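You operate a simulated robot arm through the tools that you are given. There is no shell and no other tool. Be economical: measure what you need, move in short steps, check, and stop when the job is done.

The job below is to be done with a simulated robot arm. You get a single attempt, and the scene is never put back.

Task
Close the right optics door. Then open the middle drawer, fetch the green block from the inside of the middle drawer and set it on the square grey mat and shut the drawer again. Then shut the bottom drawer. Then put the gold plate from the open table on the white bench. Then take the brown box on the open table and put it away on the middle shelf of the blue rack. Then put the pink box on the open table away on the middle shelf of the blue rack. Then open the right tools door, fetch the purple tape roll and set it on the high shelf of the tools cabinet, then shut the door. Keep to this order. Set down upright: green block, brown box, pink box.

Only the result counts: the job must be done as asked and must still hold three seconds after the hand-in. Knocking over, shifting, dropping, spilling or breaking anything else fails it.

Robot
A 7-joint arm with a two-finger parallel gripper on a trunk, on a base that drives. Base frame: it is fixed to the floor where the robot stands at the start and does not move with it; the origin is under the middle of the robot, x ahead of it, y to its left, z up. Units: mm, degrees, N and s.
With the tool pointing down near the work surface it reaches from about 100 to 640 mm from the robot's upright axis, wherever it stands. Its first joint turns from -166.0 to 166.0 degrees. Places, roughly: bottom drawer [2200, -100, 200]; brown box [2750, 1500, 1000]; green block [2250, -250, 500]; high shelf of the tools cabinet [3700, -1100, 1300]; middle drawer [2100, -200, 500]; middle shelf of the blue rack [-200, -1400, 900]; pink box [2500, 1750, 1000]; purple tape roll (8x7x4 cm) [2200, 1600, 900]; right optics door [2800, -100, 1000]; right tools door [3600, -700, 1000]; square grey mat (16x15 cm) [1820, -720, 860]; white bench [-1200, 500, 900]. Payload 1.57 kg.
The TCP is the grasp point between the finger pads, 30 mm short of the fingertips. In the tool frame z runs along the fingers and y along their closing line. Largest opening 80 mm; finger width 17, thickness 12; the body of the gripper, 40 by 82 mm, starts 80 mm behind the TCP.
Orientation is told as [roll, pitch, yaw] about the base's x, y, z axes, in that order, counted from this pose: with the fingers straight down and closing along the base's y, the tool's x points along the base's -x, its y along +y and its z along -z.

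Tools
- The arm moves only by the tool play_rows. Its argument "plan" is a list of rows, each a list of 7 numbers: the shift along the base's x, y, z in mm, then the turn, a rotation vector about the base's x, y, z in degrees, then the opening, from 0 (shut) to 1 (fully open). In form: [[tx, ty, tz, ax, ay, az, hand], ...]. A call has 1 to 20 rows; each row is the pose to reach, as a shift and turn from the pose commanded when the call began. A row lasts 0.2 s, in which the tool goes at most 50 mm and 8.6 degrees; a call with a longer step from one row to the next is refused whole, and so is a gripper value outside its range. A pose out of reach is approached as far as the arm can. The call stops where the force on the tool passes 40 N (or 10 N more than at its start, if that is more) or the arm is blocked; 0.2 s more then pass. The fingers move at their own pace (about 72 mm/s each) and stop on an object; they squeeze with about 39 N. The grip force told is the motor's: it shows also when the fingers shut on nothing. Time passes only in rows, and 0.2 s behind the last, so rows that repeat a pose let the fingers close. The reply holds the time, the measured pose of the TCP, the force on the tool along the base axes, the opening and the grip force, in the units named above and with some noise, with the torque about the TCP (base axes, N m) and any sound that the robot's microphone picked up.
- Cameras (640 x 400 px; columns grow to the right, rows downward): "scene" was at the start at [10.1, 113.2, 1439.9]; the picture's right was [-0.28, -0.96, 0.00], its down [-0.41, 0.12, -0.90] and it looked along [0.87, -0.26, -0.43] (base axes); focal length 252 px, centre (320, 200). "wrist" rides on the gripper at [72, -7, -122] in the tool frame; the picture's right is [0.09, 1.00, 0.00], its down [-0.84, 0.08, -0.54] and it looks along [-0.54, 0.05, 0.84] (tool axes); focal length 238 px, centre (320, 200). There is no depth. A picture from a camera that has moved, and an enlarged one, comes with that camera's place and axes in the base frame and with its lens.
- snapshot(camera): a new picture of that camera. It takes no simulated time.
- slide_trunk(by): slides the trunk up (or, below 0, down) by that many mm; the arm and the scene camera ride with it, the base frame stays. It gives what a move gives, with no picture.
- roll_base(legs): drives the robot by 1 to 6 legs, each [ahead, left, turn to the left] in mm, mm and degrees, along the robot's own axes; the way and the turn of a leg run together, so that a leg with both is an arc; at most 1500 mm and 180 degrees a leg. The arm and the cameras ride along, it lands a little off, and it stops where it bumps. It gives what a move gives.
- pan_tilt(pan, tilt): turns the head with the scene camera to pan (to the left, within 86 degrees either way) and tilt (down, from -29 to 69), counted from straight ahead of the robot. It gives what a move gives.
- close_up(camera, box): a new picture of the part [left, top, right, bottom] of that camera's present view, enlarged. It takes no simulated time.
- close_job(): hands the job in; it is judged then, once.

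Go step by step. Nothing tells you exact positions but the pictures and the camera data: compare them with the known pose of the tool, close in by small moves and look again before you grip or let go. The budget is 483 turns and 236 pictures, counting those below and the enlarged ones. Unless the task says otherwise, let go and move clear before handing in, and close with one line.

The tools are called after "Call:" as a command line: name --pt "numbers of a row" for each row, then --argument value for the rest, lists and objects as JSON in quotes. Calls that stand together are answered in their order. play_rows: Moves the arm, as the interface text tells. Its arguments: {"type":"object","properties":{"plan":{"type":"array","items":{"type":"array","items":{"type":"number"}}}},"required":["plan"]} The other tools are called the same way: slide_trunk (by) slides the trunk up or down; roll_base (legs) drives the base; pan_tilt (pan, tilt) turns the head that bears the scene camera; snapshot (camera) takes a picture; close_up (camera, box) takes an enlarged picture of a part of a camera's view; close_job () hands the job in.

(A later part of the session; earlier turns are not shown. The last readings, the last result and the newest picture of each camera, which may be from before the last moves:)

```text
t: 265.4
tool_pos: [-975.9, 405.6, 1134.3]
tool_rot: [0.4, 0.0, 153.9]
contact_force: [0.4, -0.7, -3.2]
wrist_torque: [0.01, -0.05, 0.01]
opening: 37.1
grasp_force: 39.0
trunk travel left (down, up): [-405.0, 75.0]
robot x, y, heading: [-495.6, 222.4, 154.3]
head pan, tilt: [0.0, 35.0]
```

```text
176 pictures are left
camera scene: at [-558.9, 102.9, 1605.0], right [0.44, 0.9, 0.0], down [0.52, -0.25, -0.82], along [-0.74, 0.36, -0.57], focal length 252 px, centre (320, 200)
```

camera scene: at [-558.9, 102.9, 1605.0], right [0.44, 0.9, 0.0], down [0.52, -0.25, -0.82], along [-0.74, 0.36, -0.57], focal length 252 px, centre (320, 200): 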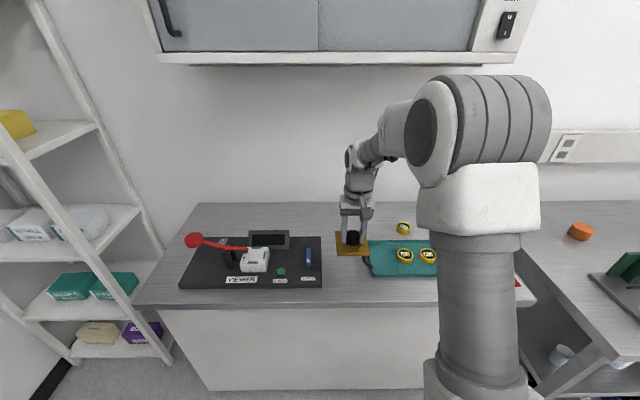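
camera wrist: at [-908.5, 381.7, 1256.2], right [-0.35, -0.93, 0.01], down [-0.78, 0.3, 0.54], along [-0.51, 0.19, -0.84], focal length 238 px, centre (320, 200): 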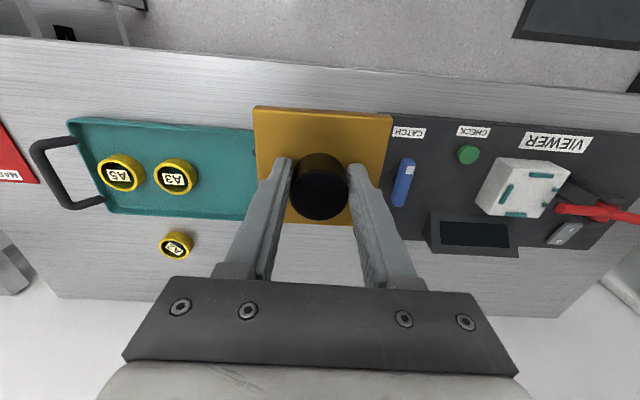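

I want to see the gap that the plate hides, so I shift 140 mm sideways at height and look.

Call:
play_rows --pt "20 42 0 0 0 0 0.3" --pt "40 84 0 0 0 0 0.3" --pt "60 126 0 0 0 0 0.3"

Call:
snapshot --camera "wrist"

Call:
snapshot --camera "scene"

```text
t: 266.2
tool_pos: [-914.2, 530.2, 1134.5]
tool_rot: [0.4, 0.0, 154.1]
contact_force: [0.4, 0.0, -3.1]
wrist_torque: [0.0, -0.01, 0.0]
opening: 36.7
grasp_force: 39.2
trunk travel left (down, up): [-405.0, 75.0]
robot x, y, heading: [-491.4, 226.1, 154.1]
head pan, tilt: [0.0, 35.0]
```

```text
175 pictures are left
camera wrist: at [-847.4, 506.6, 1256.6], right [-0.35, -0.94, 0.01], down [-0.78, 0.3, 0.54], along [-0.51, 0.19, -0.84], focal length 238 px, centre (320, 200)
```

wrist: 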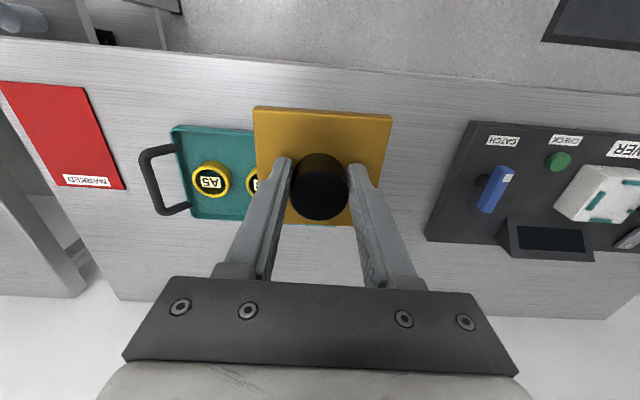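

```text
174 pictures are left
camera scene: at [-558.5, 103.0, 1605.1], right [0.44, 0.9, 0.0], down [0.52, -0.25, -0.82], along [-0.74, 0.36, -0.57], focal length 252 px, centre (320, 200)
```

scene: 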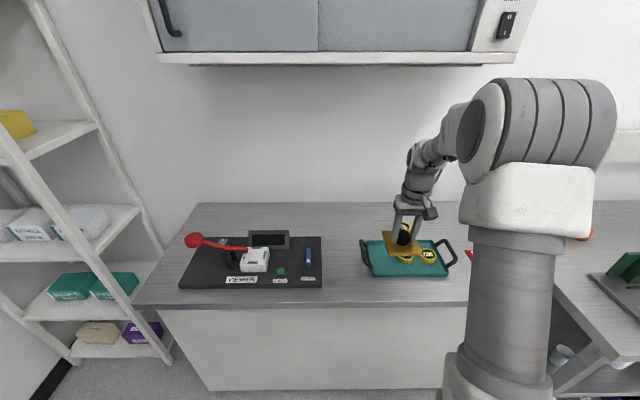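

The gap (viewer edge to tray handle) is ~135 mm, plate 95 mm. Target centre ≈(-1009,410).

Call:
play_rows --pt "-30 -38 0 0 0 0 0.3" --pt "-60 -76 0 0 0 0 0.3" --pt "-95 -110 0 0 0 0 0.3" --pt "-95 -120 -40 0 0 0 0.3" --pt "-95 -120 -80 0 0 0 0.3" --pt "-95 -120 -110 0 0 0 0.3"

Call:
snapshot --camera "wrist"

Call:
close_up --camera "scene" --box '[260, 180, 460, 330]'

```text
t: 267.6
tool_pos: [-1009.1, 409.0, 1024.6]
tool_rot: [0.4, 0.0, 153.9]
contact_force: [0.1, -1.0, -3.6]
wrist_torque: [-0.02, 0.0, -0.02]
opening: 36.9
grasp_force: 39.4
trunk travel left (down, up): [-405.0, 75.0]
robot x, y, heading: [-491.3, 225.2, 153.9]
head pan, tilt: [0.0, 35.0]
```

```text
173 pictures are left
camera wrist: at [-941.5, 384.1, 1146.4], right [-0.35, -0.94, 0.01], down [-0.78, 0.3, 0.54], along [-0.51, 0.19, -0.84], focal length 238 px, centre (320, 200)
```

wrist: 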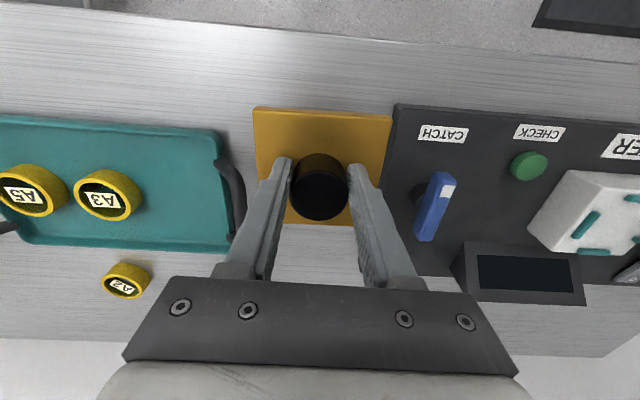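

```text
2.67 times, centred on (360, 255) of scene
camera zoom: at [-558.8, 102.8, 1605.1], right [0.44, 0.9, 0.0], down [0.52, -0.25, -0.82], along [-0.74, 0.36, -0.57], focal length 672 px, centre (213, 53)
```

zoom: 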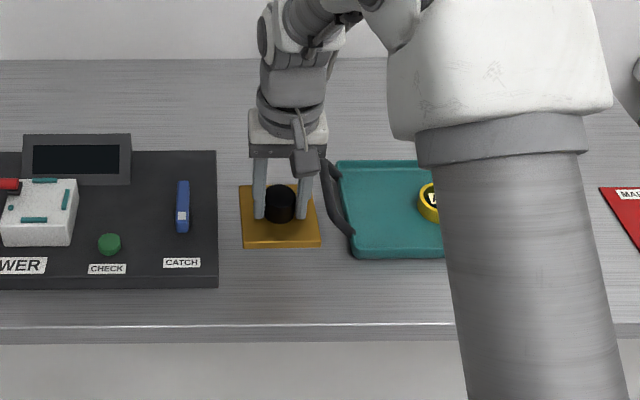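

Clearances are ~25 mm on both sides. Descending to near the bench, then small steps.

Call:
play_rows --pt "0 0 -30 0 0 0 0.3" --pt "0 0 -50 0 0 0 0.3" --pt "0 0 -60 0 0 0 0.3"

Call:
snapshot --camera "wrist"

Call:
play_rows --pt "0 0 -2 0 0 0 0.3" --pt "0 0 -4 0 0 0 0.3" --pt "0 0 -6 0 0 0 0.3"

```text
t: 268.4
tool_pos: [-1011.7, 410.2, 964.8]
tool_rot: [0.4, 0.0, 153.9]
contact_force: [-0.4, 1.3, -2.7]
wrist_torque: [-0.05, -0.04, 0.0]
opening: 36.8
grasp_force: 38.8
trunk travel left (down, up): [-405.0, 75.0]
robot x, y, heading: [-491.7, 227.7, 153.8]
head pan, tilt: [0.0, 35.0]
```

```text
171 pictures are left
camera wrist: at [-943.4, 385.8, 1087.0], right [-0.35, -0.94, 0.01], down [-0.78, 0.3, 0.54], along [-0.51, 0.19, -0.84], focal length 238 px, centre (320, 200)
```

wrist: 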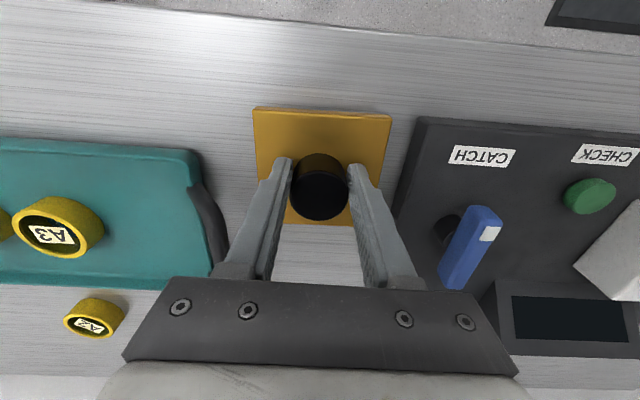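

```text
t: 269.2
tool_pos: [-1010.5, 411.1, 958.4]
tool_rot: [0.4, 0.0, 153.8]
contact_force: [0.0, -0.7, -3.7]
wrist_torque: [0.0, -0.06, -0.03]
opening: 36.5
grasp_force: 39.2
trunk travel left (down, up): [-405.0, 75.0]
robot x, y, heading: [-493.5, 222.8, 153.8]
head pan, tilt: [0.0, 35.0]
```

Call:
play_rows --pt "0 0 -2 0 0 0 0.3" --pt "0 0 -4 0 0 0 0.3" --pt "0 0 -6 0 0 0 0.3" --pt "0 0 -8 0 0 0 0.3"

```text
t: 270.2
tool_pos: [-1010.5, 410.0, 949.8]
tool_rot: [0.4, 0.0, 153.9]
contact_force: [-0.5, 0.7, -2.7]
wrist_torque: [-0.06, -0.03, 0.01]
opening: 36.7
grasp_force: 38.9
trunk travel left (down, up): [-405.0, 75.0]
robot x, y, heading: [-490.9, 228.2, 154.2]
head pan, tilt: [0.0, 35.0]
```

Call:
play_rows --pt "0 0 -2 0 0 0 0.3" --pt "0 0 -4 0 0 0 0.3" --pt "0 0 -6 0 0 0 0.3"

Call:
snapshot --camera "wrist"

```text
t: 271.0
tool_pos: [-1011.6, 410.2, 944.5]
tool_rot: [0.4, 0.0, 153.8]
contact_force: [0.0, 0.2, -2.5]
wrist_torque: [0.0, -0.02, 0.0]
opening: 36.6
grasp_force: 40.0
trunk travel left (down, up): [-405.0, 75.0]
robot x, y, heading: [-494.9, 226.9, 154.1]
head pan, tilt: [0.0, 35.0]
```

```text
170 pictures are left
camera wrist: at [-944.0, 386.2, 1066.6], right [-0.35, -0.94, 0.01], down [-0.78, 0.3, 0.54], along [-0.51, 0.19, -0.84], focal length 238 px, centre (320, 200)
```

wrist: 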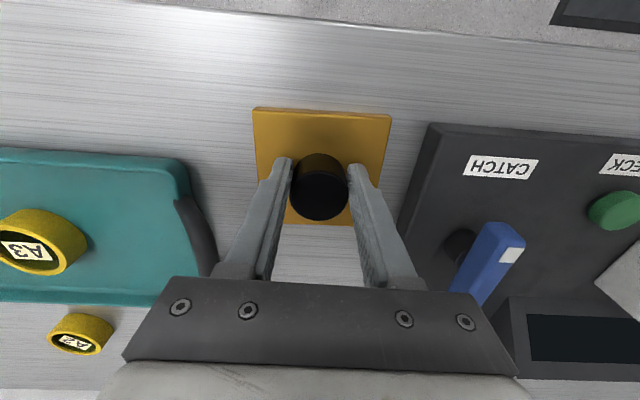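

Call:
play_rows --pt "0 0 -3 0 0 0 0.3" --pt "0 0 -6 0 0 0 0.3" --pt "0 0 -9 0 0 0 0.3" --pt "0 0 -11 0 0 0 0.3"

```text
t: 271.7
tool_pos: [-1012.3, 412.2, 941.7]
tool_rot: [0.5, -0.4, 154.0]
contact_force: [2.2, -1.2, 17.0]
wrist_torque: [-0.21, -0.91, -0.03]
opening: 36.6
grasp_force: 39.0
trunk travel left (down, up): [-405.0, 75.0]
robot x, y, heading: [-492.0, 227.7, 154.4]
head pan, tilt: [0.0, 35.0]
stopped in row 3: the force on the tool passed its limit at 44 N (the readings are from after the stop); the commanded pose is now the measured one
```

Contact. Release gently and rise.

Call:
play_rows --pt "0 0 1 0 0 0 0.3" --pt "0 0 1 0 0 0 0.5" --pt "0 0 1 0 0 0 0.7" --pt "0 0 1 0 0 0 0.7" --pt "0 0 15 0 0 0 0.7" --pt "0 0 50 0 0 0 0.7" --pt "0 0 95 0 0 0 0.7" --pt "0 0 140 0 0 0 0.7"

Call:
snapshot --camera "wrist"

```text
t: 273.5
tool_pos: [-1011.8, 412.4, 1082.0]
tool_rot: [0.5, -0.3, 153.9]
contact_force: [0.4, 0.0, 0.0]
wrist_torque: [0.0, -0.03, -0.03]
opening: 55.9
grasp_force: 0.1
trunk travel left (down, up): [-405.0, 75.0]
robot x, y, heading: [-492.7, 226.0, 153.7]
head pan, tilt: [0.0, 35.0]
```

```text
169 pictures are left
camera wrist: at [-943.0, 388.1, 1202.7], right [-0.35, -0.94, 0.01], down [-0.78, 0.3, 0.55], along [-0.51, 0.19, -0.84], focal length 238 px, centre (320, 200)
```

wrist: 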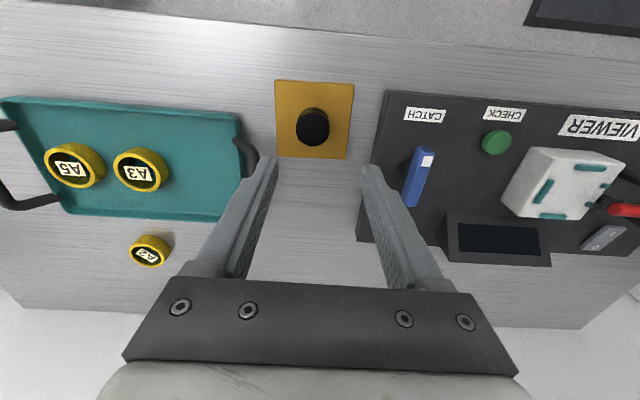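

The gold plate rests on the bench. On the way I inspect the blue rack.

Call:
play_rows --pt "40 -18 10 0 0 0 0.7" --pt "80 -36 20 0 0 0 0.7" --pt "120 -54 30 0 0 0 0.7"

Call:
roll_base --legs '[[-300, 0, 0], [0, 0, 115]]'

Call:
pan_tilt --pan 0 --tilt 20

Call:
snapshot --camera "scene"

```text
t: 274.3
tool_pos: [-891.3, 358.7, 1111.2]
tool_rot: [0.5, -0.4, 153.9]
contact_force: [0.4, 0.5, -0.7]
wrist_torque: [-0.01, 0.02, -0.02]
opening: 56.1
grasp_force: 0.0
trunk travel left (down, up): [-405.0, 75.0]
robot x, y, heading: [-491.8, 226.6, 153.9]
head pan, tilt: [0.0, 35.0]
```

```text
t: 283.4
tool_pos: [-166.8, -322.2, 1109.7]
tool_rot: [0.5, -0.3, -89.9]
contact_force: [-0.6, 0.2, 0.1]
wrist_torque: [-0.01, 0.01, -0.01]
opening: 55.8
grasp_force: 0.0
trunk travel left (down, up): [-405.0, 75.0]
robot x, y, heading: [-225.4, 94.8, -90.3]
head pan, tilt: [0.0, 35.0]
```

```text
t: 284.2
tool_pos: [-167.9, -321.7, 1110.8]
tool_rot: [0.5, -0.3, -89.9]
contact_force: [0.3, 0.3, 0.1]
wrist_torque: [0.01, 0.0, 0.04]
opening: 55.9
grasp_force: 0.0
trunk travel left (down, up): [-405.0, 75.0]
robot x, y, heading: [-225.8, 92.9, -90.1]
head pan, tilt: [0.0, 20.0]
```

```text
168 pictures are left
camera scene: at [-82.4, 81.8, 1628.8], right [-1.0, 0.0, 0.0], down [0.0, 0.34, -0.94], along [0.0, -0.94, -0.34], focal length 252 px, centre (320, 200)
```

scene: 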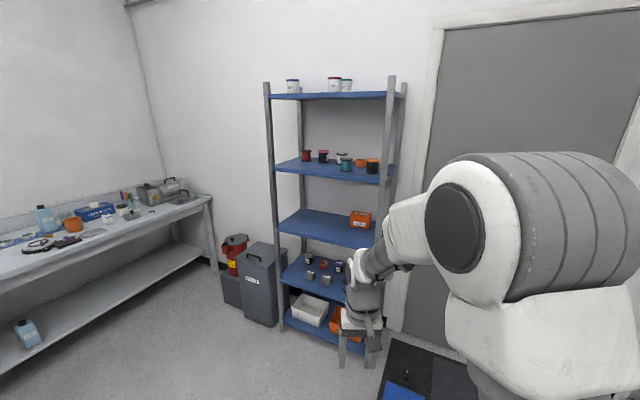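

The rack's middle shelf is the third one, mostly free on the left, with ~370 mm headroom; front faces heading -115°. I'll hold the boxes with a ~45° tilted tool. Now back to the open table.

Call:
roll_base --legs '[[0, 0, 90], [0, 650, 0], [1500, 0, 0], [1050, 0, 0], [0, 0, 64]]'

Call:
pan_tilt --pan 0 --tilt 35

Call:
snapshot --camera "scene"

```text
t: 314.6
tool_pos: [2482.8, 1089.6, 1110.9]
tool_rot: [0.5, -0.2, 62.5]
contact_force: [-0.2, 0.2, 0.0]
wrist_torque: [0.0, -0.03, 0.02]
opening: 56.0
grasp_force: 0.0
trunk travel left (down, up): [-405.0, 75.0]
robot x, y, heading: [2343.6, 693.8, 62.5]
head pan, tilt: [0.0, 20.0]
```

```text
t: 315.4
tool_pos: [2484.2, 1090.0, 1111.0]
tool_rot: [0.6, -0.4, 62.4]
contact_force: [-0.2, -0.2, 1.1]
wrist_torque: [0.0, -0.02, -0.02]
opening: 55.9
grasp_force: 0.0
trunk travel left (down, up): [-405.0, 75.0]
robot x, y, heading: [2341.4, 692.0, 62.3]
head pan, tilt: [0.0, 35.0]
```

```text
167 pictures are left
camera scene: at [2221.9, 765.1, 1605.1], right [0.89, -0.46, 0.0], down [-0.27, -0.51, -0.82], along [0.38, 0.73, -0.57], focal length 252 px, centre (320, 200)
```

scene: 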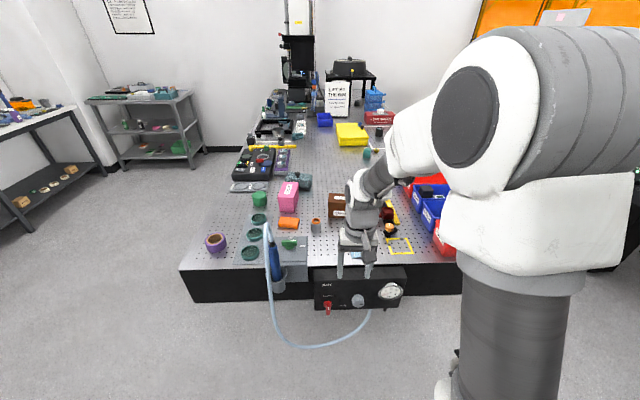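

Call:
roll_base --legs '[[0, 0, 1.7], [170, 0, 0]]'

Call:
play_rows --pt "17 36 20 0 0 0 1" --pt "34 72 40 0 0 0 1" --pt "51 108 60 0 0 0 1"

Call:
snapshot --camera "wrist"

Call:
close_up --camera "scene" --box '[180, 180, 440, 340]'

```text
t: 317.6
tool_pos: [2546.4, 1246.7, 1110.6]
tool_rot: [0.5, -0.3, 64.0]
contact_force: [0.6, 0.1, 0.2]
wrist_torque: [0.0, -0.02, 0.0]
opening: 55.6
grasp_force: 0.0
trunk travel left (down, up): [-405.0, 75.0]
robot x, y, heading: [2417.5, 848.7, 64.2]
head pan, tilt: [0.0, 35.0]
```

```text
t: 318.4
tool_pos: [2598.0, 1354.2, 1169.8]
tool_rot: [0.4, -0.3, 64.0]
contact_force: [-0.2, 0.9, -0.3]
wrist_torque: [0.01, -0.01, 0.01]
opening: 79.9
grasp_force: 0.1
trunk travel left (down, up): [-405.0, 75.0]
robot x, y, heading: [2413.9, 848.1, 64.3]
head pan, tilt: [0.0, 35.0]
```

```text
166 pictures are left
camera wrist: at [2572.3, 1285.7, 1291.0], right [-0.94, 0.35, 0.01], down [0.3, 0.78, 0.55], along [0.19, 0.51, -0.84], focal length 238 px, centre (320, 200)
```

wrist: 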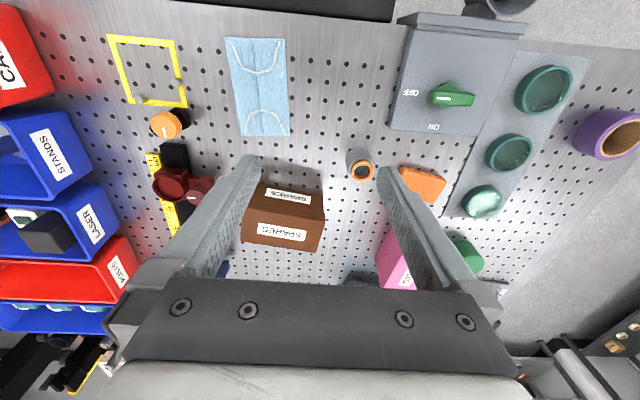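

```text
2.46 times, centred on (310, 260) of scene
camera zoom: at [2294.3, 915.4, 1605.0], right [0.9, -0.44, 0.0], down [-0.25, -0.52, -0.82], along [0.36, 0.74, -0.57], focal length 620 px, centre (345, 52)
```

zoom: 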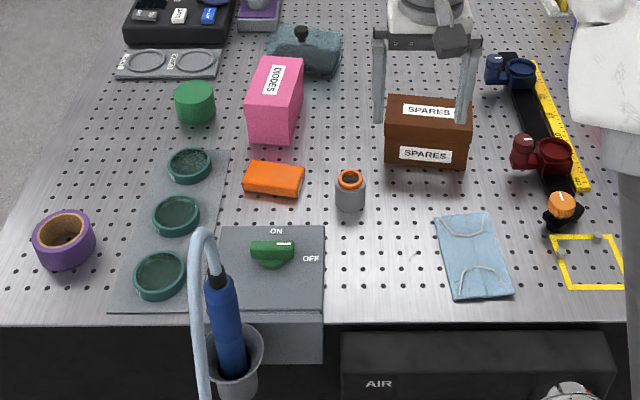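

Call:
close_up --camera "scene" --box '[320, 200, 400, 260]'

Call:
close_up --camera "wrist" --box '[220, 160, 420, 300]'

```text
6.67 times, centred on (360, 230) of scene
camera zoom: at [2294.3, 915.4, 1605.0], right [0.9, -0.44, 0.0], down [-0.25, -0.52, -0.82], along [0.36, 0.74, -0.57], focal length 1679 px, centre (53, 0)
```

zoom: 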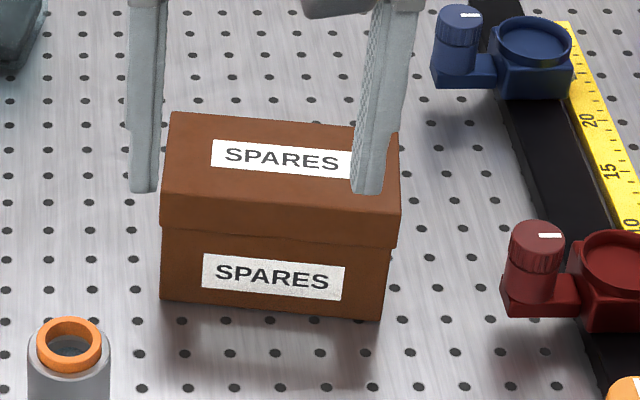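

```text
2.86 times, centred on (320, 230) of wrist
camera zoom: at [2572.3, 1285.7, 1291.0], right [-0.94, 0.35, 0.01], down [0.3, 0.78, 0.55], along [0.19, 0.51, -0.84], focal length 681 px, centre (320, 114)
```

zoom: 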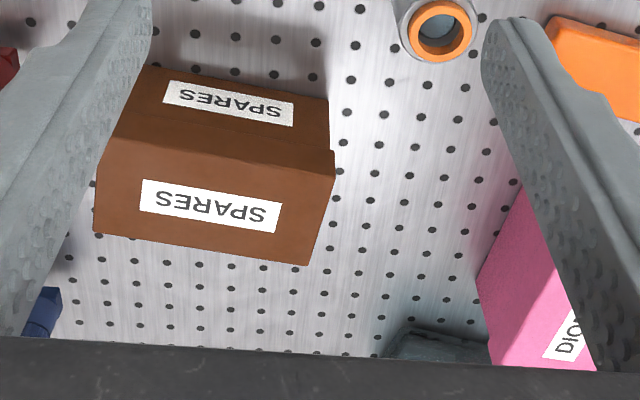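

The brown box is ~120×60×70 mm with its long axis across my approach. Plan: pick it tool-down, set it turned 90° on the free spot, then regrip tilted 45° for the shelf. First I check how close the base can come to the table.

Call:
pan_tilt --pan 0 --tilt 69

Call:
snapshot --camera "scene"

```text
t: 319.4
tool_pos: [2597.0, 1354.4, 1169.2]
tool_rot: [0.5, -0.3, 64.2]
contact_force: [0.3, -0.2, 0.5]
wrist_torque: [0.01, -0.01, 0.0]
opening: 79.7
grasp_force: 0.0
trunk travel left (down, up): [-405.0, 75.0]
robot x, y, heading: [2413.7, 845.4, 63.8]
head pan, tilt: [0.0, 68.8]
```

```text
162 pictures are left
camera scene: at [2280.3, 886.4, 1561.4], right [0.9, -0.44, 0.0], down [-0.41, -0.84, -0.36], along [0.16, 0.33, -0.93], focal length 252 px, centre (320, 200)
```

scene: 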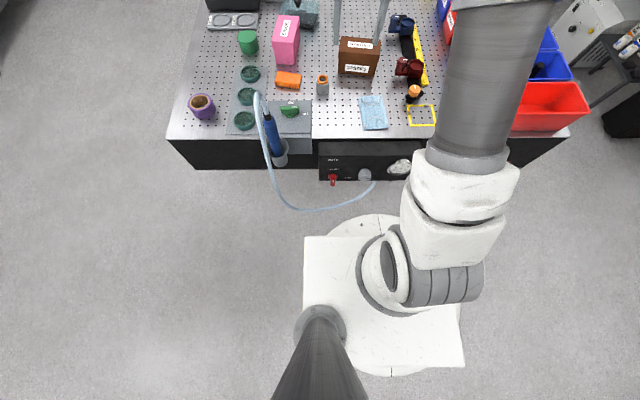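

Call:
play_rows --pt "-20 -42 0 0 0 0 1" --pt "-40 -84 0 0 0 0 1" --pt "-60 -125 0 0 0 0 1" --pt "-75 -157 0 0 0 0 1"

Call:
snapshot --camera "wrist"

```text
t: 320.4
tool_pos: [2522.9, 1197.7, 1169.9]
tool_rot: [0.5, -0.4, 64.1]
contact_force: [-0.9, -0.4, 0.7]
wrist_torque: [0.0, -0.01, 0.02]
opening: 79.9
grasp_force: 0.1
trunk travel left (down, up): [-405.0, 75.0]
robot x, y, heading: [2413.1, 846.1, 64.1]
head pan, tilt: [0.0, 68.8]
```

```text
161 pictures are left
camera wrist: at [2498.3, 1129.3, 1292.0], right [-0.94, 0.35, 0.01], down [0.3, 0.78, 0.55], along [0.19, 0.52, -0.84], focal length 238 px, centre (320, 200)
```

wrist: 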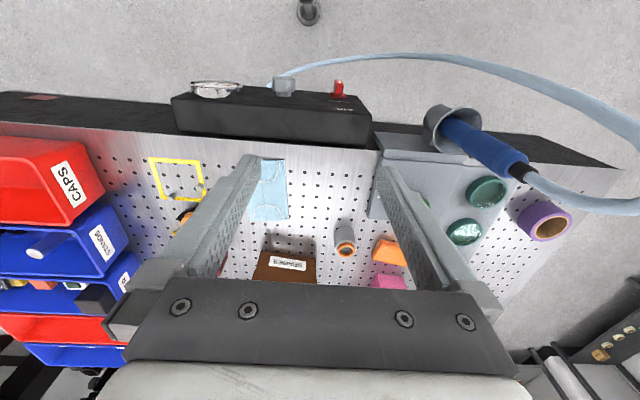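

The base front is only ~200 mm ahead of the axis, so I can go 110 mm closer (the hanging hose stays clear). Then I turn the gripper 84° over the brown box.

Call:
roll_base --legs '[[110, 0, 0]]'

Call:
play_rows --pt "13 19 0 0 0 8.4 1" --pt "26 38 0 0 0 16.8 1" --pt "39 57 0 0 0 25.2 1" --pt "52 76 0 0 0 33.6 1" --pt "65 95 0 0 0 42 1" --pt "78 114 0 0 0 50.4 1" --pt "91 133 0 0 0 58.8 1" --pt "104 150 0 0 0 67.2 1" --pt "117 170 0 0 0 75.6 1" --pt "130 190 0 0 0 84 1"

Call:
snapshot --camera "wrist"

```text
t: 321.7
tool_pos: [2571.8, 1296.9, 1171.3]
tool_rot: [0.5, -0.3, 64.1]
contact_force: [0.0, -0.3, 0.4]
wrist_torque: [0.0, 0.01, 0.0]
opening: 79.9
grasp_force: 0.0
trunk travel left (down, up): [-405.0, 75.0]
robot x, y, heading: [2464.5, 943.6, 64.0]
head pan, tilt: [0.0, 68.8]
```

```text
t: 323.9
tool_pos: [2702.3, 1485.7, 1170.4]
tool_rot: [0.5, -0.2, 148.2]
contact_force: [-0.5, 0.7, 0.3]
wrist_torque: [0.04, 0.01, -0.01]
opening: 79.9
grasp_force: 0.1
trunk travel left (down, up): [-405.0, 75.0]
robot x, y, heading: [2460.2, 946.3, 64.2]
head pan, tilt: [0.0, 68.8]
```

```text
160 pictures are left
camera wrist: at [2768.0, 1454.9, 1291.4], right [-0.45, -0.9, 0.01], down [-0.75, 0.38, 0.55], along [-0.49, 0.24, -0.84], focal length 238 px, centre (320, 200)
```

wrist: 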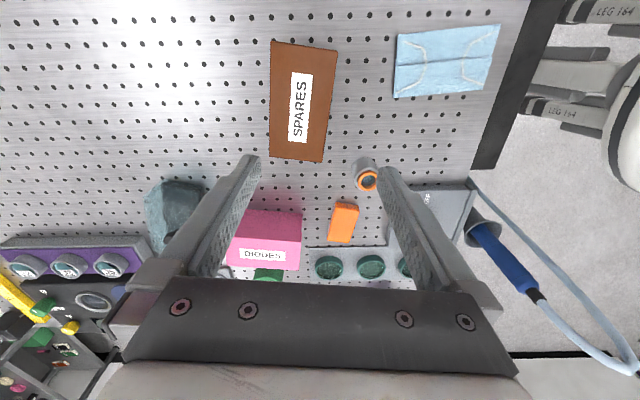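

From above the brown box lid is ~134×70 mm at (2725,1501), long axis -33°. I centre at a height just above the lid to check alignment.

Call:
play_rows --pt "12 8 -40 0 0 -1.3 1" --pt "23 15 -80 0 0 -1.3 1" --pt "23 15 -110 0 0 -1.3 1"

Call:
snapshot --camera "wrist"

```text
t: 324.7
tool_pos: [2725.4, 1501.3, 1060.8]
tool_rot: [0.5, -0.3, 146.8]
contact_force: [0.0, -0.1, 0.7]
wrist_torque: [-0.04, -0.03, 0.03]
opening: 79.9
grasp_force: 0.1
trunk travel left (down, up): [-405.0, 75.0]
robot x, y, heading: [2462.4, 949.3, 64.3]
head pan, tilt: [0.0, 68.8]
```

```text
159 pictures are left
camera wrist: at [2789.7, 1468.6, 1181.0], right [-0.47, -0.88, 0.01], down [-0.74, 0.4, 0.55], along [-0.49, 0.25, -0.84], focal length 238 px, centre (320, 200)
```

wrist: 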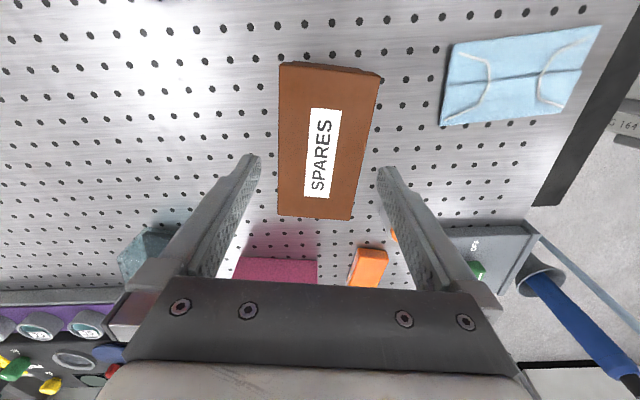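

Refined: lid top z≈995, centre (2718,1503). Adjust and lower just above the lid.

Call:
play_rows --pt "-7 2 -10 0 0 -0.8 1" --pt "-7 2 -27 0 0 -0.8 1"

Call:
snapshot --camera "wrist"

```text
t: 325.3
tool_pos: [2717.1, 1503.9, 1032.3]
tool_rot: [0.4, -0.3, 146.0]
contact_force: [0.7, 0.2, 0.2]
wrist_torque: [-0.01, 0.02, 0.01]
opening: 79.7
grasp_force: 0.2
trunk travel left (down, up): [-405.0, 75.0]
robot x, y, heading: [2461.4, 944.1, 64.3]
head pan, tilt: [0.0, 68.8]
```

```text
158 pictures are left
camera wrist: at [2782.2, 1470.4, 1154.5], right [-0.48, -0.88, 0.01], down [-0.73, 0.41, 0.55], along [-0.48, 0.26, -0.84], focal length 238 px, centre (320, 200)
```

wrist: 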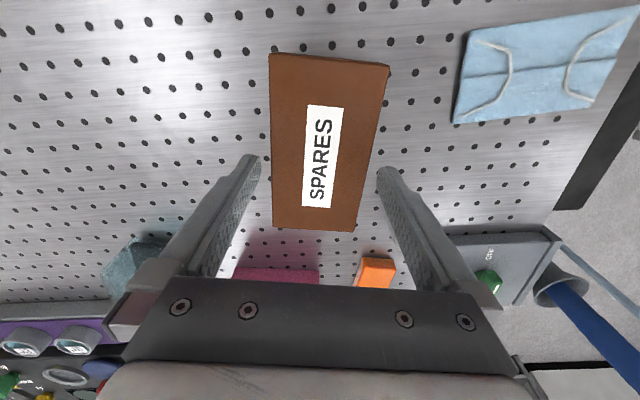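

Aligned. Descend and close.

Call:
play_rows --pt "0 0 -12 0 0 0 1" --pt "0 0 -30 0 0 0 1" --pt "0 0 -52 0 0 0 1" --pt "0 0 -52 0 0 0 0.7" --pt "0 0 -52 0 0 0 0.5" --pt "0 0 -52 0 0 0 0.5"

Call:
snapshot --camera "wrist"

```text
t: 326.7
tool_pos: [2715.9, 1505.9, 980.0]
tool_rot: [0.6, -0.4, 145.9]
contact_force: [0.4, 0.7, 0.0]
wrist_torque: [0.02, -0.06, 0.04]
opening: 71.6
grasp_force: 39.6
trunk travel left (down, up): [-405.0, 75.0]
robot x, y, heading: [2464.1, 945.9, 64.1]
head pan, tilt: [0.0, 68.8]
```

```text
157 pictures are left
camera wrist: at [2780.9, 1470.6, 1102.1], right [-0.48, -0.88, 0.01], down [-0.73, 0.41, 0.55], along [-0.48, 0.26, -0.84], focal length 238 px, centre (320, 200)
```

wrist: 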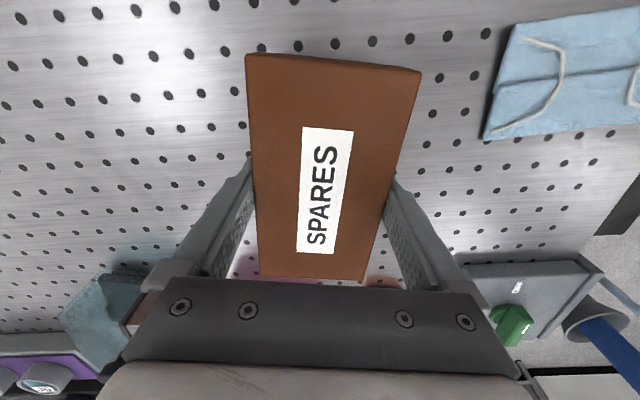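

Gripped. I lift, turn it 81.5° so its long axis points along my approach, and set it down at the same spot.

Call:
play_rows --pt "0 0 30 0 0 0 0.5" --pt "0 0 70 0 0 0 0.5" --pt "0 0 110 0 0 0 0.5" --pt "0 0 110 0 0 -8.15 0.5" --pt "0 0 110 0 0 -16.3 0.5" --pt "0 0 110 0 0 -24.45 0.5" --pt "0 0 110 0 0 -32.6 0.5" --pt "0 0 110 0 0 -40.75 0.5" --pt "0 0 110 0 0 -48.9 0.5" --pt "0 0 110 0 0 -57.05 0.5" --pt "0 0 110 0 0 -65.2 0.5" --pt "0 0 110 0 0 -73.35 0.5" --pt "0 0 110 0 0 -81.5 0.5"

Call:
snapshot --camera "wrist"

Call:
pan_tilt --pan 0 --tilt 48

Call:
snapshot --camera "scene"

```text
t: 329.5
tool_pos: [2718.6, 1504.5, 1091.4]
tool_rot: [0.6, -0.3, 64.2]
contact_force: [0.1, -0.4, -3.9]
wrist_torque: [0.01, 0.0, -0.01]
opening: 71.7
grasp_force: 38.7
trunk travel left (down, up): [-405.0, 75.0]
robot x, y, heading: [2460.0, 944.6, 64.4]
head pan, tilt: [0.0, 68.8]
```

```text
156 pictures are left
camera wrist: at [2693.3, 1436.2, 1212.8], right [-0.94, 0.35, 0.01], down [0.3, 0.78, 0.55], along [0.18, 0.52, -0.84], focal length 238 px, centre (320, 200)
```

wrist: 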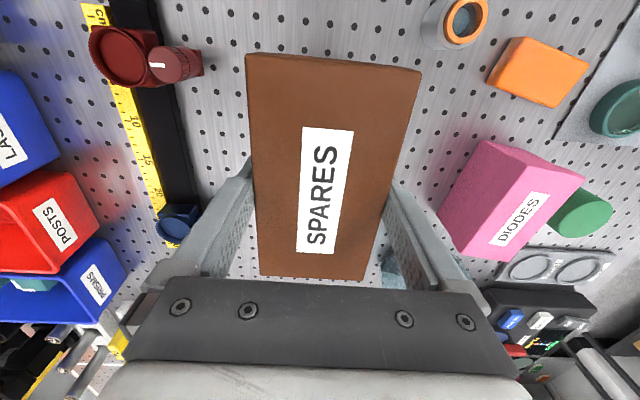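

```text
t: 330.4
tool_pos: [2717.7, 1504.0, 1091.7]
tool_rot: [0.5, -0.4, 64.5]
contact_force: [0.6, 0.5, -2.9]
wrist_torque: [0.0, 0.03, 0.0]
opening: 71.7
grasp_force: 39.1
trunk travel left (down, up): [-405.0, 75.0]
robot x, y, heading: [2465.6, 943.9, 63.9]
head pan, tilt: [0.0, 48.0]
```

```text
155 pictures are left
camera scene: at [2338.1, 1005.8, 1586.0], right [0.9, -0.44, 0.0], down [-0.32, -0.67, -0.67], along [0.29, 0.6, -0.74], focal length 252 px, centre (320, 200)
```

scene: 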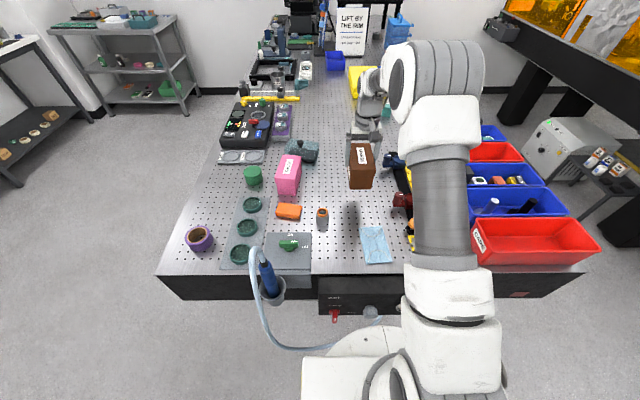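

Call:
play_rows --pt "0 0 -40 0 0 0 0.5" --pt "0 0 -80 0 0 0 0.5" --pt "0 0 -104 0 0 0 0.5" --pt "0 0 -107 0 0 0 0.5" --pt "0 0 -110 0 0 0 0.5" --pt "0 0 -112 0 0 0 0.5"

```text
t: 331.8
tool_pos: [2716.4, 1505.2, 981.0]
tool_rot: [0.5, -0.5, 64.5]
contact_force: [-0.5, -0.3, 7.2]
wrist_torque: [-0.69, 0.04, -0.07]
opening: 71.8
grasp_force: 38.9
trunk travel left (down, up): [-405.0, 75.0]
robot x, y, heading: [2459.4, 945.2, 64.0]
head pan, tilt: [0.0, 48.0]
```

Touching down. Release, rise, then tilt the tool 45° forward above the box.

Call:
play_rows --pt "0 0 0 0 0 0 0.8" --pt "0 0 0 0 0 0 1" --pt "0 0 0 0 0 0 1" --pt "0 0 30 0 0 0 1" --pt "0 0 75 0 0 0 1" --pt "0 0 110 6.8 -3.2 0 1" --pt "0 0 110 13.5 -6.5 0 1" --pt "0 0 110 20.3 -9.7 0 1" --pt "0 0 110 27.1 -12.9 0 1" --pt "0 0 110 33.8 -16.2 0 1" --pt "0 0 110 40.6 -19.4 0 1"

Call:
snapshot --camera "wrist"

Call:
snapshot --camera "scene"

```text
t: 334.2
tool_pos: [2717.9, 1503.5, 1090.2]
tool_rot: [0.4, -45.5, 64.5]
contact_force: [-0.6, -0.6, 0.2]
wrist_torque: [0.01, -0.01, -0.01]
opening: 80.3
grasp_force: 0.1
trunk travel left (down, up): [-405.0, 75.0]
robot x, y, heading: [2463.7, 947.6, 64.1]
head pan, tilt: [0.0, 48.0]
```

```text
154 pictures are left
camera wrist: at [2664.8, 1376.9, 1124.7], right [-0.93, 0.37, -0.06], down [0.02, 0.21, 0.98], along [0.37, 0.91, -0.2], focal length 238 px, centre (320, 200)
```

wrist: 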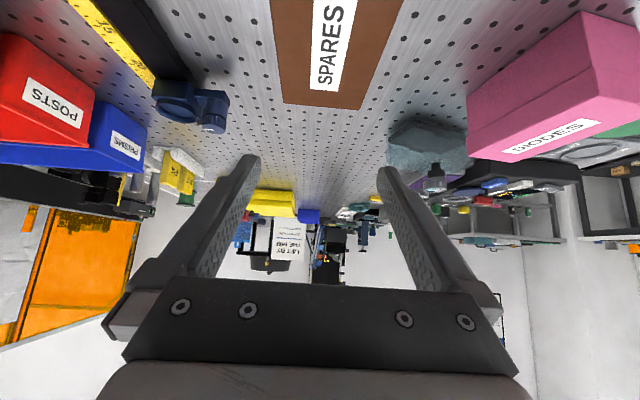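

```text
153 pictures are left
camera scene: at [2338.0, 1005.6, 1586.1], right [0.9, -0.44, 0.0], down [-0.32, -0.67, -0.67], along [0.29, 0.6, -0.74], focal length 252 px, centre (320, 200)
```

scene: 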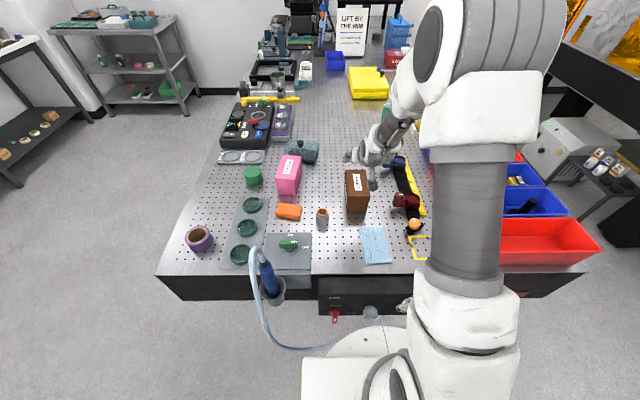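

Aligned within ~2 mm. Descend vertically to grip the lid area.

Call:
play_rows --pt "0 0 -40 0 0 0 1" --pt "0 0 -70 0 0 0 1" --pt "0 0 -80 0 0 0 1"

Call:
snapshot --camera "wrist"

```text
t: 335.0
tool_pos: [2717.2, 1504.3, 1009.6]
tool_rot: [0.4, -45.5, 64.5]
contact_force: [-0.4, -1.1, -0.8]
wrist_torque: [0.02, 0.01, -0.01]
opening: 79.9
grasp_force: 0.1
trunk travel left (down, up): [-405.0, 75.0]
robot x, y, heading: [2460.6, 942.6, 63.8]
head pan, tilt: [0.0, 48.0]
```

```text
152 pictures are left
camera wrist: at [2665.3, 1376.7, 1044.5], right [-0.93, 0.37, -0.06], down [0.02, 0.21, 0.98], along [0.37, 0.91, -0.21], focal length 238 px, centre (320, 200)
```

wrist: 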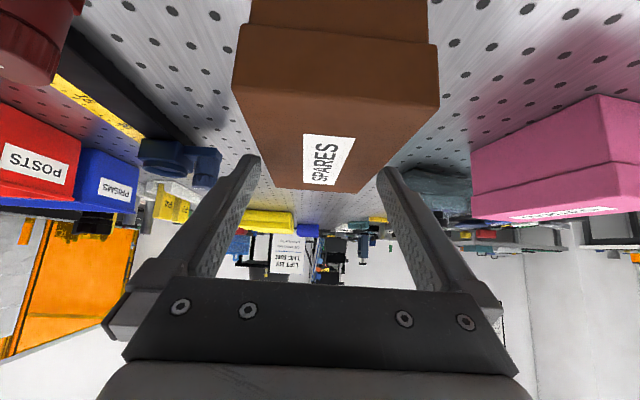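

Small correction: rotate -3.4° and 2 mm left, then descend to grip.

Call:
play_rows --pt "-1.8 0.9 0 0 0 -3.4 1" --pt "-1.8 0.9 -15 0 0 -3.4 1" --pt "-1.8 0.9 -36 0 0 -3.4 1" --pt "-1.8 0.9 -36 0 0 -3.4 0.7" --pt "-1.8 0.9 -36 0 0 -3.4 0.5" --pt "-1.8 0.9 -36 0 0 -3.4 0.5"

Call:
snapshot --camera "wrist"

```text
t: 336.4
tool_pos: [2717.2, 1506.5, 974.6]
tool_rot: [0.4, -45.4, 61.1]
contact_force: [0.4, 0.9, 0.8]
wrist_torque: [0.08, 0.06, -0.02]
opening: 71.9
grasp_force: 38.9
trunk travel left (down, up): [-405.0, 75.0]
robot x, y, heading: [2464.8, 948.9, 64.1]
head pan, tilt: [0.0, 48.0]
```

```text
151 pictures are left
camera wrist: at [2656.4, 1381.5, 1009.2], right [-0.91, 0.42, -0.06], down [0.03, 0.21, 0.98], along [0.42, 0.88, -0.21], focal length 238 px, centre (320, 200)
```

wrist: 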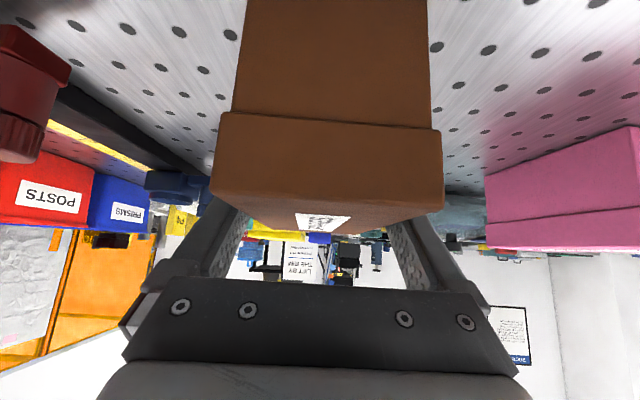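

Gripped. Lift slightly and check that the box hangs without tilting.

Call:
play_rows --pt "0 0 10 0 0 0 0.5" --pt "0 0 40 0 0 0 0.5" --pt "0 0 90 0 0 0 0.5" --pt "0 0 130 0 0 0 0.5"

Call:
snapshot --camera "wrist"

Call:
close_up --camera "scene" --box '[260, 110, 460, 260]'

```text
t: 337.4
tool_pos: [2714.8, 1507.4, 1103.7]
tool_rot: [0.4, -45.3, 61.1]
contact_force: [0.2, 0.8, -3.4]
wrist_torque: [-0.01, -0.03, 0.01]
opening: 71.9
grasp_force: 39.3
trunk travel left (down, up): [-405.0, 75.0]
robot x, y, heading: [2464.9, 946.2, 63.8]
head pan, tilt: [0.0, 48.0]
```

```text
150 pictures are left
camera wrist: at [2655.6, 1382.9, 1138.6], right [-0.91, 0.42, -0.06], down [0.03, 0.21, 0.98], along [0.42, 0.88, -0.21], focal length 238 px, centre (320, 200)
```

wrist: 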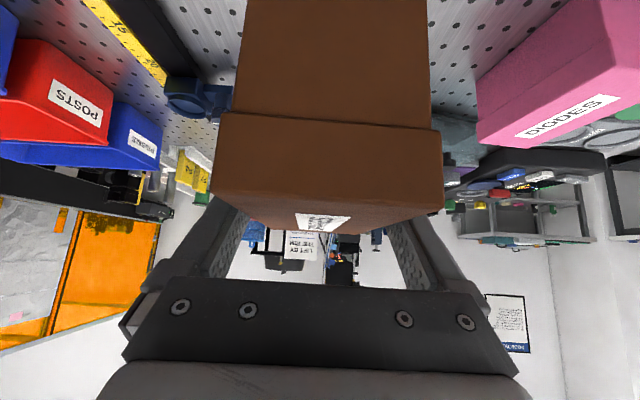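

```text
2.67 times, centred on (360, 185) of scene
camera zoom: at [2338.1, 1005.6, 1586.0], right [0.9, -0.44, 0.0], down [-0.32, -0.67, -0.67], along [0.29, 0.6, -0.74], focal length 672 px, centre (213, 240)
```

zoom: 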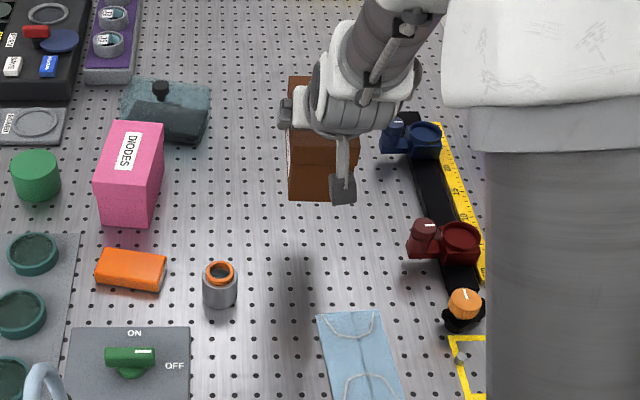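

The box is held rigidly upright (bottom 66 mm below TCP). I retract and drive to the blue rack.

Call:
play_rows --pt "-17 -36 10 0 0 0 0.5" --pt "-34 -72 20 0 0 0 0.5" --pt "-51 -108 30 0 0 0 0.5" --pt "-65 -135 40 0 0 0 0.5"

Call:
roll_base --legs '[[-250, 0, 0], [0, 0, 116], [1500, 0, 0], [0, 0, 64.5], [1300, 0, 0]]'

Call:
pan_tilt --pan 0 --tilt 25

Call:
snapshot --camera "scene"

```text
t: 338.4
tool_pos: [2649.8, 1370.9, 1145.1]
tool_rot: [0.4, -45.3, 61.1]
contact_force: [-0.1, 0.5, -3.1]
wrist_torque: [0.0, -0.01, 0.02]
opening: 71.7
grasp_force: 38.9
trunk travel left (down, up): [-405.0, 75.0]
robot x, y, heading: [2465.0, 951.1, 64.2]
head pan, tilt: [0.0, 48.0]
```

```text
t: 368.9
tool_pos: [117.7, -919.2, 1143.1]
tool_rot: [0.4, -45.4, -117.7]
contact_force: [0.6, 0.1, -3.4]
wrist_torque: [0.02, -0.01, 0.02]
opening: 71.8
grasp_force: 39.2
trunk travel left (down, up): [-405.0, 75.0]
robot x, y, heading: [297.6, -492.3, -114.5]
head pan, tilt: [0.0, 48.0]
```

```text
t: 369.8
tool_pos: [118.2, -919.1, 1144.5]
tool_rot: [0.4, -45.3, -117.7]
contact_force: [0.5, 0.6, -1.7]
wrist_torque: [-0.03, -0.04, -0.01]
opening: 71.7
grasp_force: 38.6
trunk travel left (down, up): [-405.0, 75.0]
robot x, y, heading: [298.2, -492.0, -114.5]
head pan, tilt: [0.0, 25.0]
```

```text
148 pictures are left
camera scene: at [420.8, -561.0, 1620.7], right [-0.91, 0.42, 0.0], down [0.18, 0.38, -0.91], along [-0.38, -0.82, -0.42], focal length 252 px, centre (320, 200)
```

scene: 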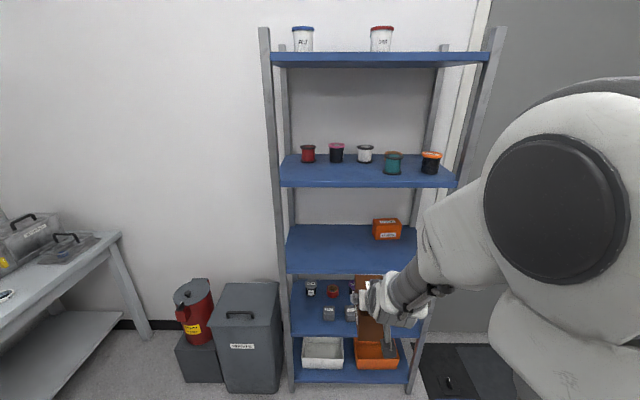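

The shelf is clear: middle shelf z≈907, front-left corner (189,-1386), headroom ~370 mm. I line up 130 mm inside the left end.

Call:
roll_base --legs '[[0, 129, 0], [270, 0, 0]]'

Call:
snapshot --camera "scene"

Call:
snapshot --camera "wrist"

```text
t: 373.3
tool_pos: [125.8, -1218.5, 1144.9]
tool_rot: [0.3, -45.3, -117.6]
contact_force: [0.9, 0.3, -3.3]
wrist_torque: [-0.03, 0.01, 0.01]
opening: 71.9
grasp_force: 39.1
trunk travel left (down, up): [-405.0, 75.0]
robot x, y, heading: [306.6, -785.5, -114.9]
head pan, tilt: [0.0, 25.0]
```

```text
147 pictures are left
camera scene: at [428.5, -859.4, 1620.8], right [-0.91, 0.42, 0.0], down [0.18, 0.38, -0.91], along [-0.38, -0.82, -0.42], focal length 252 px, centre (320, 200)
```

scene: 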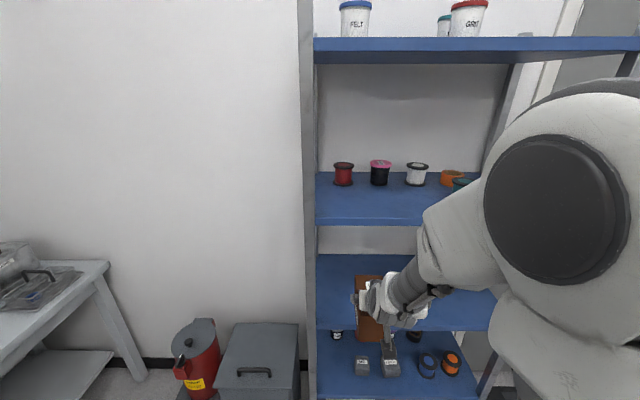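

```text
146 pictures are left
camera wrist: at [182.7, -1092.1, 1178.7], right [0.91, -0.4, -0.06], down [-0.03, -0.21, 0.98], along [-0.4, -0.89, -0.21], focal length 238 px, centre (320, 200)
```

wrist: 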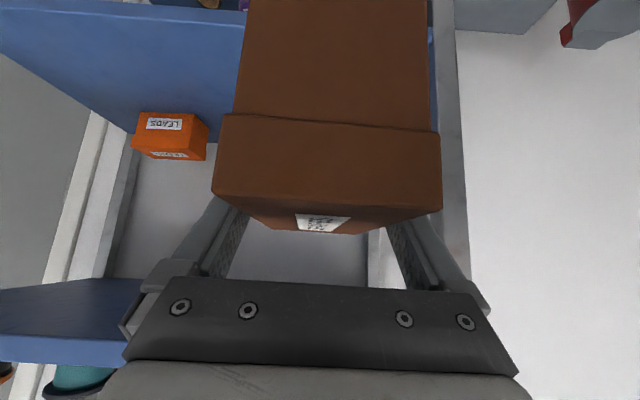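

Call:
play_rows --pt "0 0 -40 0 0 1 0.5" --pt "0 0 -80 0 0 2 0.5" --pt "0 0 -115 0 0 2 0.5" --pt "0 0 -140 0 0 2 0.5" --pt "-17 -36 -140 0 0 2 0.5" --pt "-34 -72 -140 0 0 2 0.5" --pt "-51 -109 -140 0 0 2 0.5" --pt "-67 -145 -140 0 0 2 0.5" --pt "-80 -172 -140 0 0 2 0.5"

Call:
snapshot --camera "scene"

Call:
snapshot --camera "wrist"

```text
t: 375.3
tool_pos: [45.0, -1388.1, 1002.1]
tool_rot: [0.4, -45.3, -115.7]
contact_force: [0.2, 0.3, -3.2]
wrist_torque: [0.0, 0.03, 0.01]
opening: 71.9
grasp_force: 38.7
trunk travel left (down, up): [-405.0, 75.0]
robot x, y, heading: [308.9, -788.4, -114.4]
head pan, tilt: [0.0, 25.0]
```

```text
145 pictures are left
camera scene: at [428.4, -859.5, 1620.8], right [-0.91, 0.42, 0.0], down [0.18, 0.38, -0.91], along [-0.38, -0.82, -0.42], focal length 252 px, centre (320, 200)
```

scene: 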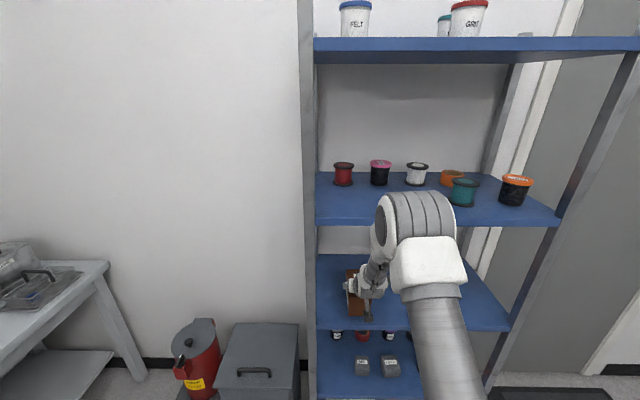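

```text
144 pictures are left
camera wrist: at [97.7, -1261.8, 1037.1], right [0.93, -0.37, -0.06], down [-0.02, -0.22, 0.98], along [-0.37, -0.9, -0.21], focal length 238 px, centre (320, 200)
```

wrist: 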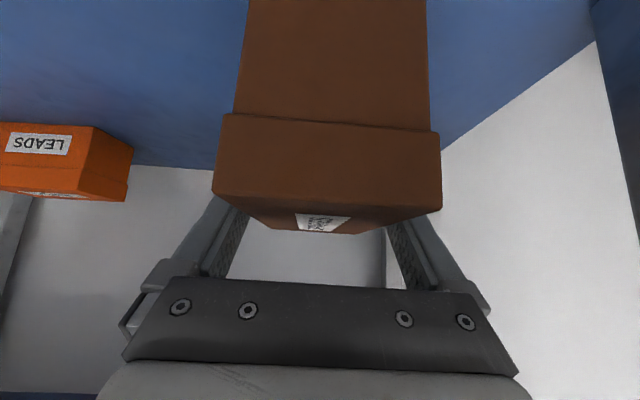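

Call:
play_rows --pt "-9 -20 0 0 0 0 0.5" --pt "-18 -38 0 0 0 0 0.5" --pt "-18 -38 -10 0 0 0 0.5" --pt "-18 -38 -18 0 0 0 0.5"

Call:
snapshot --camera "scene"

```text
t: 376.3
tool_pos: [26.8, -1427.6, 987.0]
tool_rot: [0.4, -45.3, -115.6]
contact_force: [0.2, 0.5, -2.4]
wrist_torque: [0.0, 0.0, 0.01]
opening: 71.7
grasp_force: 38.8
trunk travel left (down, up): [-405.0, 75.0]
robot x, y, heading: [302.7, -786.8, -114.6]
head pan, tilt: [0.0, 25.0]
```

```text
143 pictures are left
camera scene: at [428.5, -859.3, 1620.8], right [-0.91, 0.42, 0.0], down [0.18, 0.38, -0.91], along [-0.38, -0.82, -0.42], focal length 252 px, centre (320, 200)
```

scene: 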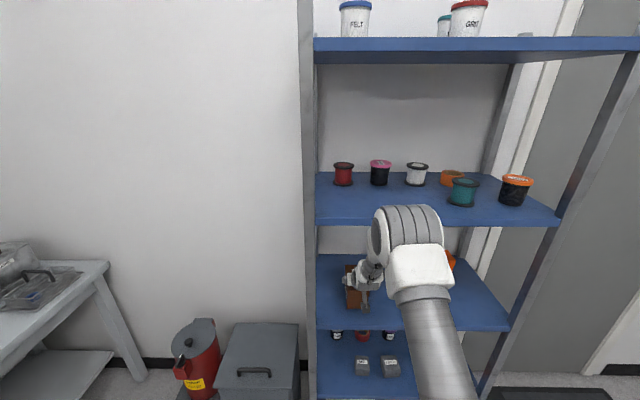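

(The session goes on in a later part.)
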